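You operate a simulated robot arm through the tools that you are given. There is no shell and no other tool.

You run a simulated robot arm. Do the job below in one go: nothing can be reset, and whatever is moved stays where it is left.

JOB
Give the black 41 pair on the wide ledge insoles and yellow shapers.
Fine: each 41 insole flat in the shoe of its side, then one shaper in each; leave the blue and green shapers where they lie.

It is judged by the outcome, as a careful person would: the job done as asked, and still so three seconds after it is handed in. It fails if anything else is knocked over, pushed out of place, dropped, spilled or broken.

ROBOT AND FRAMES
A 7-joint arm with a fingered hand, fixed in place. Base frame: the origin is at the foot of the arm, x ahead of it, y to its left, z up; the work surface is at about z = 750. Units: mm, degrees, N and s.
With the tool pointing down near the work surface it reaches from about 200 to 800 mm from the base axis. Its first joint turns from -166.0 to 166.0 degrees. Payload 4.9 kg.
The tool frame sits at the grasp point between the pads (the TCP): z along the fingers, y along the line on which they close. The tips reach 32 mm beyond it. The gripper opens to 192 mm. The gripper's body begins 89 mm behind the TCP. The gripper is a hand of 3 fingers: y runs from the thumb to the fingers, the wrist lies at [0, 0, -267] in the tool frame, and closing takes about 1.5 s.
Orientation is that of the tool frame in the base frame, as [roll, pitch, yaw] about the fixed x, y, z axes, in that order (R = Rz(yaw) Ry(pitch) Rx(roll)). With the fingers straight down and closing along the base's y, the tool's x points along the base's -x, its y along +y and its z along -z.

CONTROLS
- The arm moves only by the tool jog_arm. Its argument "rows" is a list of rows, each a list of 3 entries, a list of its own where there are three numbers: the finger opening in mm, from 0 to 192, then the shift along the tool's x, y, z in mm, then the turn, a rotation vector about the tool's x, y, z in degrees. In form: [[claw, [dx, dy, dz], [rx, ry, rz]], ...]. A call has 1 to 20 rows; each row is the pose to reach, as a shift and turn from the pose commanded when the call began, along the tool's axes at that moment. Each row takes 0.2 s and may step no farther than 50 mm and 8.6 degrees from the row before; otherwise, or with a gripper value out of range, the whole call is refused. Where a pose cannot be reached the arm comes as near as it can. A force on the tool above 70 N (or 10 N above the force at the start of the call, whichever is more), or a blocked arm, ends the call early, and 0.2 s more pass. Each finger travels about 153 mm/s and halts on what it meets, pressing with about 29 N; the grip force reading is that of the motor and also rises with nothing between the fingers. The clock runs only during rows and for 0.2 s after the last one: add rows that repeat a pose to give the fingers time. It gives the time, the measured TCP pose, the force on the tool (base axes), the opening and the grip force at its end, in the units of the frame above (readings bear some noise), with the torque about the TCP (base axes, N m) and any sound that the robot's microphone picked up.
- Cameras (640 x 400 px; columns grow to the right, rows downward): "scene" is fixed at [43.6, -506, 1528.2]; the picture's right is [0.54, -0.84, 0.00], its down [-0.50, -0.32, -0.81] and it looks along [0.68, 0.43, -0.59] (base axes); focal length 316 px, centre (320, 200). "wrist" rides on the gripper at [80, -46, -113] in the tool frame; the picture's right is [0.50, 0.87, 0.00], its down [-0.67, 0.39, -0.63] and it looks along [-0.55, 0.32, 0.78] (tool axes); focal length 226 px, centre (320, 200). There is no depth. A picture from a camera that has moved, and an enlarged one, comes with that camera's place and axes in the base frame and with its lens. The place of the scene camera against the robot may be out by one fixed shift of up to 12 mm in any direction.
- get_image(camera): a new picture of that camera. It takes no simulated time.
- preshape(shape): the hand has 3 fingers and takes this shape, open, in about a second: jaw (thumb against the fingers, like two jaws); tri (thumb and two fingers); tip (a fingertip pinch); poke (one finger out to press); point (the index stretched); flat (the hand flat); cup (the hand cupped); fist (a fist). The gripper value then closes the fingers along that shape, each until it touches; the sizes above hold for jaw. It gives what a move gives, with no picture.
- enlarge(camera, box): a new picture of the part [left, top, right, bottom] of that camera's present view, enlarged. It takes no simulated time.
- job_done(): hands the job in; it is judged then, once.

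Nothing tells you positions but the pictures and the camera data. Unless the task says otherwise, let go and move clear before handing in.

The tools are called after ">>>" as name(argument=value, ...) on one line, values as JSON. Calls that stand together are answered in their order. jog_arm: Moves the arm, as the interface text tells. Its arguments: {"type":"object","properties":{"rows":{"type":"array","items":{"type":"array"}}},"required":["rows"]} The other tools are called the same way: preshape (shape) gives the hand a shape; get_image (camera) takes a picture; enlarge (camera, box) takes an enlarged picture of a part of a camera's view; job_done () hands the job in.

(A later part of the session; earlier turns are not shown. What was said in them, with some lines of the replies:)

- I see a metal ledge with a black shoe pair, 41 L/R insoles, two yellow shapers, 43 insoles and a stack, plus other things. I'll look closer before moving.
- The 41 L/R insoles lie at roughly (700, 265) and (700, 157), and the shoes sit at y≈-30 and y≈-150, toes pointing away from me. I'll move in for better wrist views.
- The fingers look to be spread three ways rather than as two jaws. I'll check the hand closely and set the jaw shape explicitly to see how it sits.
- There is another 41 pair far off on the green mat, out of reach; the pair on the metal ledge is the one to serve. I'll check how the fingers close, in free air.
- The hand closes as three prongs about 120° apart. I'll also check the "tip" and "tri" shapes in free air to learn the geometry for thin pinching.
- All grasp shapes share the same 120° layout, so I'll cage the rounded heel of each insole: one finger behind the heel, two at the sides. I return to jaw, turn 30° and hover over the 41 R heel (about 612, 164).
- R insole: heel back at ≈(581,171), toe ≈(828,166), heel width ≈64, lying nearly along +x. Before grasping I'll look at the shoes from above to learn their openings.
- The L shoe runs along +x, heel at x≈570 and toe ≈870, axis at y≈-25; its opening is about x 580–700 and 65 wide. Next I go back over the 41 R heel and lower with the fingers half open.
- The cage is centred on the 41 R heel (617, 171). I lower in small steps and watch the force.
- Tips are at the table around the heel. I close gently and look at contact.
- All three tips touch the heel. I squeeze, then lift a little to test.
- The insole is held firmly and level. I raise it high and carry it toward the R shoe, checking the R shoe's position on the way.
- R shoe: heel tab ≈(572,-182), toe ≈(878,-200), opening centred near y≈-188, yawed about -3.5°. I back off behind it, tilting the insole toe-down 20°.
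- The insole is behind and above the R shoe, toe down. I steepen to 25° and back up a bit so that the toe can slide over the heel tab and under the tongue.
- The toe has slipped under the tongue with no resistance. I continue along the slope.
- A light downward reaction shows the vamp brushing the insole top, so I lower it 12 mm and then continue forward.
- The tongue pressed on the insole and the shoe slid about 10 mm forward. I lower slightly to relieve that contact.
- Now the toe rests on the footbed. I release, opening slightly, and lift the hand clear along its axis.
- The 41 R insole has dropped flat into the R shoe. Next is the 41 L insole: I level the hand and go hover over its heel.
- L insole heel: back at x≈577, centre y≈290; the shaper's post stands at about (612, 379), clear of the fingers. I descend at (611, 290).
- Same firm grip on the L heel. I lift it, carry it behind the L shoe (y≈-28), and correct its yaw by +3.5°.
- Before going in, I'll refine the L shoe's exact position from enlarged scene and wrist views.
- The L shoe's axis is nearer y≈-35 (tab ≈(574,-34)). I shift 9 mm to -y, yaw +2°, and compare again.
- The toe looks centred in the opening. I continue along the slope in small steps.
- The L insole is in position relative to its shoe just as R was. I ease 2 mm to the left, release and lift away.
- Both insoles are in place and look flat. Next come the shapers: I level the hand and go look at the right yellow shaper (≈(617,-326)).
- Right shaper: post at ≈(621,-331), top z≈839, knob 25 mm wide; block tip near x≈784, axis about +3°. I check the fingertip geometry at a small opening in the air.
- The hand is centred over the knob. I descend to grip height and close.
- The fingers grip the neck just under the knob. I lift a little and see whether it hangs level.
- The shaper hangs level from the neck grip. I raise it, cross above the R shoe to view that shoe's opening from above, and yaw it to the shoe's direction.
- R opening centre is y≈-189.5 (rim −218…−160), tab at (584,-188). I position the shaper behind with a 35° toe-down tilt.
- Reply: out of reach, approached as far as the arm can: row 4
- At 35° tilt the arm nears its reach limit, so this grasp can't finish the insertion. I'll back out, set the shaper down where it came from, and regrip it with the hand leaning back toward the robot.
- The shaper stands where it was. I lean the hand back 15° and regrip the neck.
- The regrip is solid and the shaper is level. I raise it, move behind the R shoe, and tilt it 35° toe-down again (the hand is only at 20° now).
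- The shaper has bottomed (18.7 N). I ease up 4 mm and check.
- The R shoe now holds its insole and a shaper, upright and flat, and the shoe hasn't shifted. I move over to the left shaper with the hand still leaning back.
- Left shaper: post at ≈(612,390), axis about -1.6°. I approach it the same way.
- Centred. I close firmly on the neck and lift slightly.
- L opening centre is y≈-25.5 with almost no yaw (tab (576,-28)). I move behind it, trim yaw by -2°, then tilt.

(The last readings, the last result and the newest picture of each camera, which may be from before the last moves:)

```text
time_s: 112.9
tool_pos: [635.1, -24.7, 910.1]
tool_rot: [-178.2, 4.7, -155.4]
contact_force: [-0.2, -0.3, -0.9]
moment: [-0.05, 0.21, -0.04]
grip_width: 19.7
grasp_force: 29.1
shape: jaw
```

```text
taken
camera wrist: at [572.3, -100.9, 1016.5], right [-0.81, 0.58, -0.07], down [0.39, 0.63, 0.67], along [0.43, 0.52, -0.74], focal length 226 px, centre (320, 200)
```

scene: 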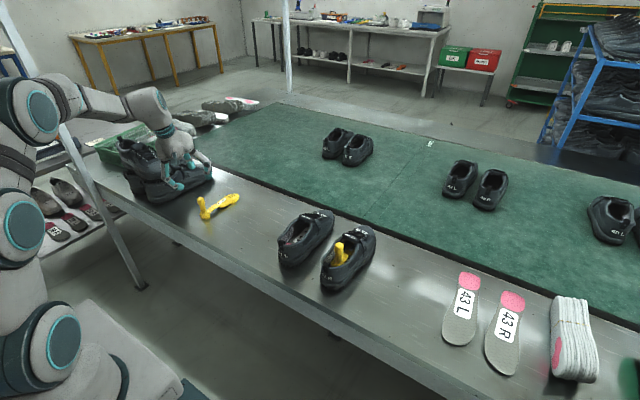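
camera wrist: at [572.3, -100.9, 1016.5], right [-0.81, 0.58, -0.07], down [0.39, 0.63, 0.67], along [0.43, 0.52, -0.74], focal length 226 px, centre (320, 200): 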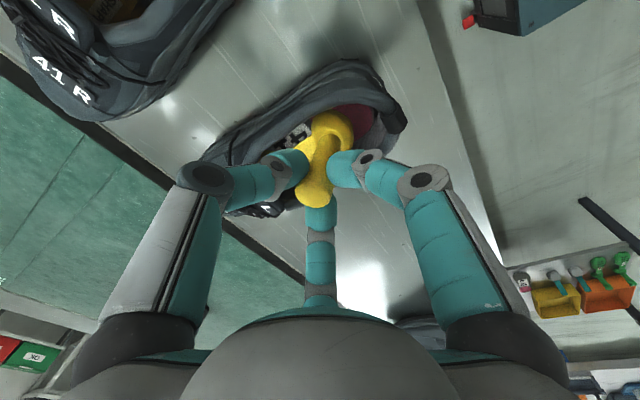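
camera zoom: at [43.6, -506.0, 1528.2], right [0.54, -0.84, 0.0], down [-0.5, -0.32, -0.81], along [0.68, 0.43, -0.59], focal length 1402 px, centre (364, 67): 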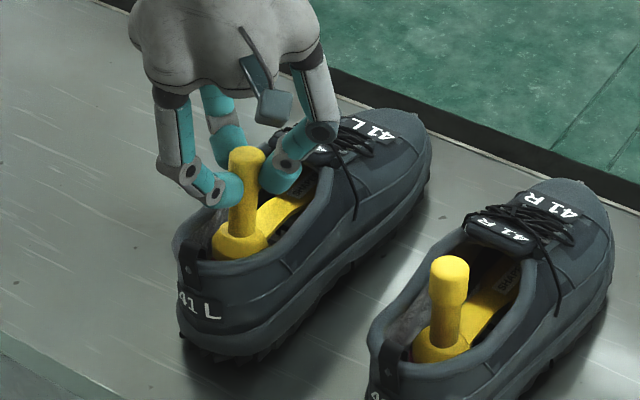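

>>> jog_arm(rows=[[0, [-0.2, -0.1, 5.3], [1.04, -2.27, 0]], [0, [-0.5, -0.2, 10.6], [2.08, -4.55, 0]], [0, [-0.8, -0.3, 15.9], [3.12, -6.82, 0]], [0, [-1, -0.4, 21.2], [4.16, -9.09, 0]], [0, [-1, -0.4, 21.2], [4.16, -9.09, 0]]])

>>> enlarge(camera="scene", box=[265, 185, 355, 275])

>>> enlarge(camera="wrist", box=[180, 40, 440, 240])

```text
time_s: 114.1
tool_pos: [638.3, -24.1, 888.8]
tool_rot: [-173.9, 13.6, -154.7]
contact_force: [-1.7, -0.2, -2.5]
moment: [-0.1, 0.35, -0.02]
grip_width: 19.8
grasp_force: 28.7
shape: jaw
```

```text
4.44 times, centred on (310, 230) of scene
camera zoom: at [43.6, -506.0, 1528.2], right [0.54, -0.84, 0.0], down [-0.5, -0.32, -0.81], along [0.68, 0.43, -0.59], focal length 1402 px, centre (364, 67)
```

zoom: 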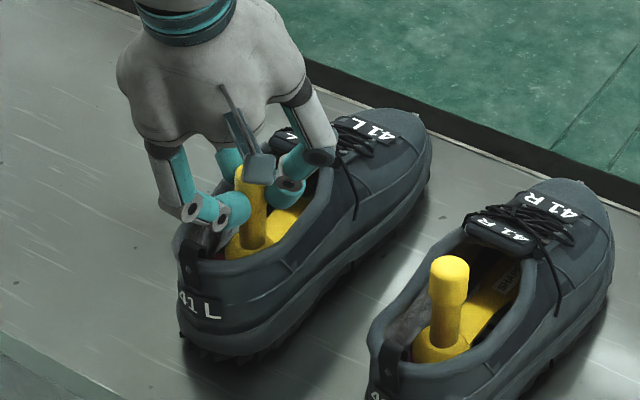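

```text
2.00 times, centred on (310, 140) of wrist
camera zoom: at [557.3, -100.4, 983.0], right [-0.79, 0.58, -0.21], down [0.27, 0.63, 0.73], along [0.55, 0.52, -0.65], focal length 452 px, centre (340, 320)
```

zoom: 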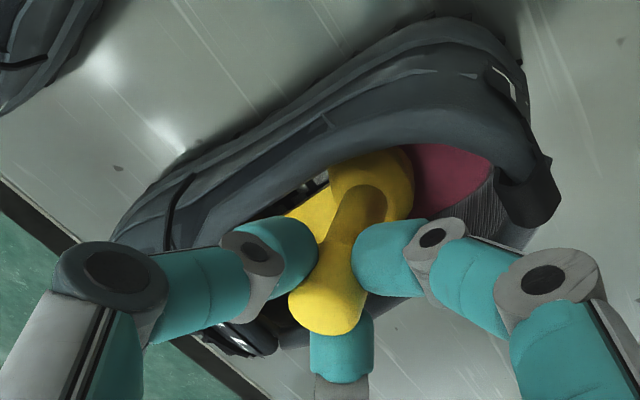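

>>> jog_arm(rows=[[0, [0.25, 0.1, 1], [0, 0, 0]], [0, [0.5, 0.2, 2], [0, 0, 0]], [0, [0.7, 0.3, 2.9], [0, 0, 0]], [0, [0.7, 0.3, 2.9], [0, 0, 0]]])

```text
time_s: 115.1
tool_pos: [639.1, -23.2, 886.6]
tool_rot: [-173.9, 13.8, -154.8]
contact_force: [-4.3, 0.4, 8.8]
moment: [-0.06, 0.32, 0.0]
grip_width: 20.2
grasp_force: 29.1
shape: jaw
```

Seated (8.8 N from the insole). I release and rise straight up.

>>> jog_arm(rows=[[26, [-0.2, -0.1, -1], [0, 0, 0]], [33, [-0.7, -0.3, -3], [0, 0, 0]], [38, [-0.9, -0.4, -4], [0, 0, 0]], [40, [-2.4, -1.1, -9.7], [0, 0, 0]], [44, [-4.7, -2.1, -19.3], [0, 0, 0]], [50, [-8.2, -3.8, -33.8], [0, 0, 0]], [56, [-12.9, -5.9, -53], [0, 0, 0]], [60, [-21.1, -9.7, -87], [0, 0, 0]], [60, [-30, -13.8, -124], [0, 0, 0]], [60, [-30, -13.8, -124], [0, 0, 0]]])

>>> enlarge(camera="scene", box=[265, 190, 385, 295])

>>> get_image(camera="wrist")

```text
time_s: 117.3
tool_pos: [636.3, -25.1, 1015.0]
tool_rot: [-173.8, 13.7, -154.9]
contact_force: [-0.3, 0.3, 0.0]
moment: [-0.02, -0.03, 0.01]
grip_width: 59.4
grasp_force: 0.1
shape: jaw
```

```text
3.81 times, centred on (325, 242) of scene
camera zoom: at [43.6, -506.0, 1528.2], right [0.54, -0.84, 0.0], down [-0.5, -0.32, -0.81], along [0.68, 0.43, -0.59], focal length 1202 px, centre (301, 38)
```

zoom: 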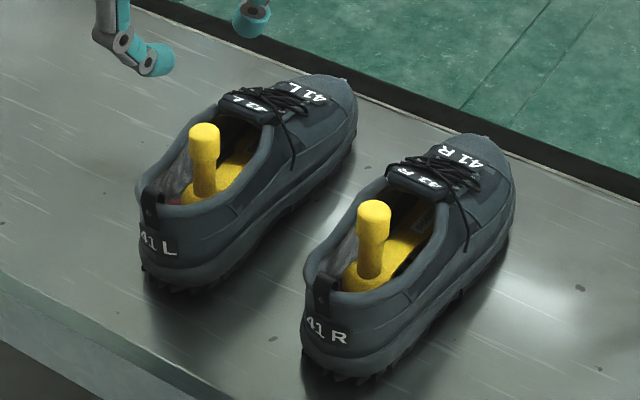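

```text
taken
camera wrist: at [556.4, -100.7, 1108.6], right [-0.79, 0.58, -0.21], down [0.27, 0.63, 0.73], along [0.55, 0.52, -0.65], focal length 226 px, centre (320, 200)
```

wrist: 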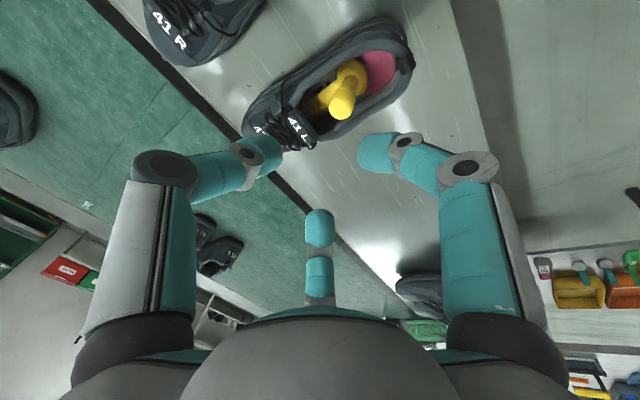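

>>> enlarge(camera="wrist", box=[230, 0, 430, 160])

>>> enlarge(camera="scene", box=[290, 205, 340, 255])

>>> enlarge(camera="scene", box=[335, 225, 385, 275])

>>> get_image(camera="scene")

```text
2.50 times, centred on (330, 80) of wrist
camera zoom: at [556.4, -100.7, 1108.6], right [-0.79, 0.58, -0.21], down [0.27, 0.63, 0.73], along [0.55, 0.52, -0.65], focal length 565 px, centre (295, 500)
```

zoom: 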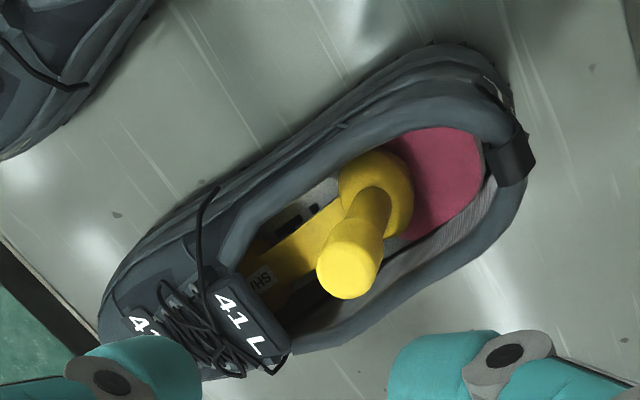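

```text
8.00 times, centred on (315, 230) of scene
camera zoom: at [43.6, -506.0, 1528.2], right [0.54, -0.84, 0.0], down [-0.5, -0.32, -0.81], along [0.68, 0.43, -0.59], focal length 2524 px, centre (360, -40)
```

zoom: 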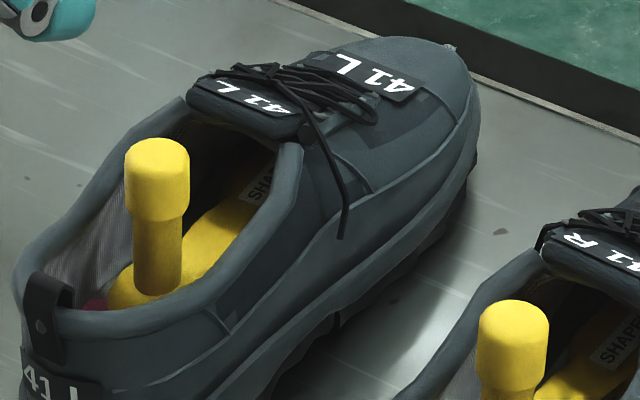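

```text
8.00 times, centred on (360, 250) of scene
camera zoom: at [43.6, -506.0, 1528.2], right [0.54, -0.84, 0.0], down [-0.5, -0.32, -0.81], along [0.68, 0.43, -0.59], focal length 2524 px, centre (0, -200)
```

zoom: 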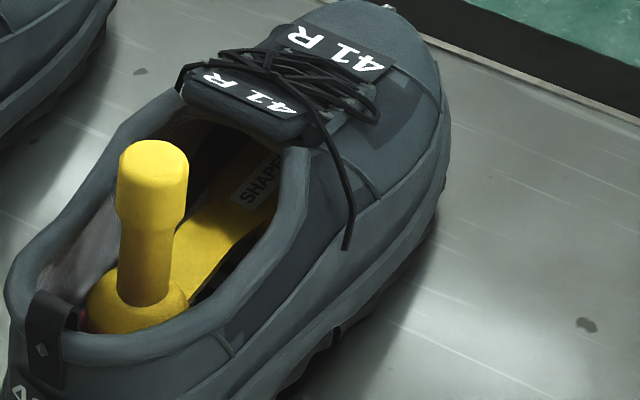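

```text
taken
```

scene: 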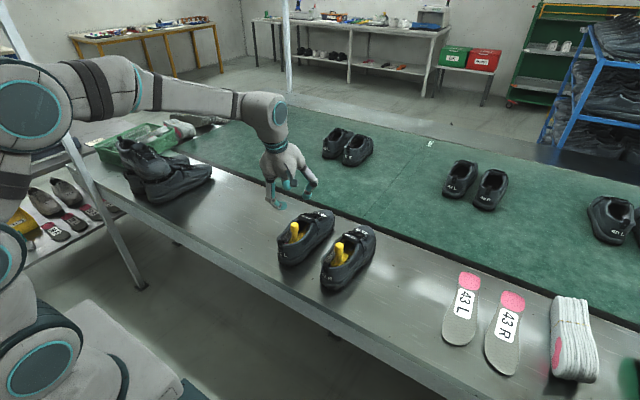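

Each 41 insole lies flat in the shoe of its own side. A yellow shaper stands in each shoe, toe block under the tongue, and I see nothing else disturbed. The hand is open and clear above the shoes, so I hand in.

>>> job_done()

```text
The job is handed in.
```

I fitted the black 41 pair on the metal ledge: each shoe has the 41 insole of its side lying flat, with one yellow shaper on top. The last pictures show both shapers upright, their toe blocks under the tongues. I handed the job in with the hand open and clear; no verdict has come back.

- **Right shoe moved:** it slid about 10 mm forward while its insole went in, so it sits about 8 mm ahead of the left one. The left shoe hardly moved.
- **Shaper fit:** each shaper is about 180 mm long in a shoe of roughly 250 mm inside, so it does not fill the shoe. I left a gap of roughly 50 mm at the toe and a similar one at the heel.
- **Regrip:** I set the right shaper back down at its starting place once and took it again, because the first grip could not reach far enough.
- **Everything else:** I did not touch the blue and green shapers or anything else, and I saw nothing knocked over or dropped.
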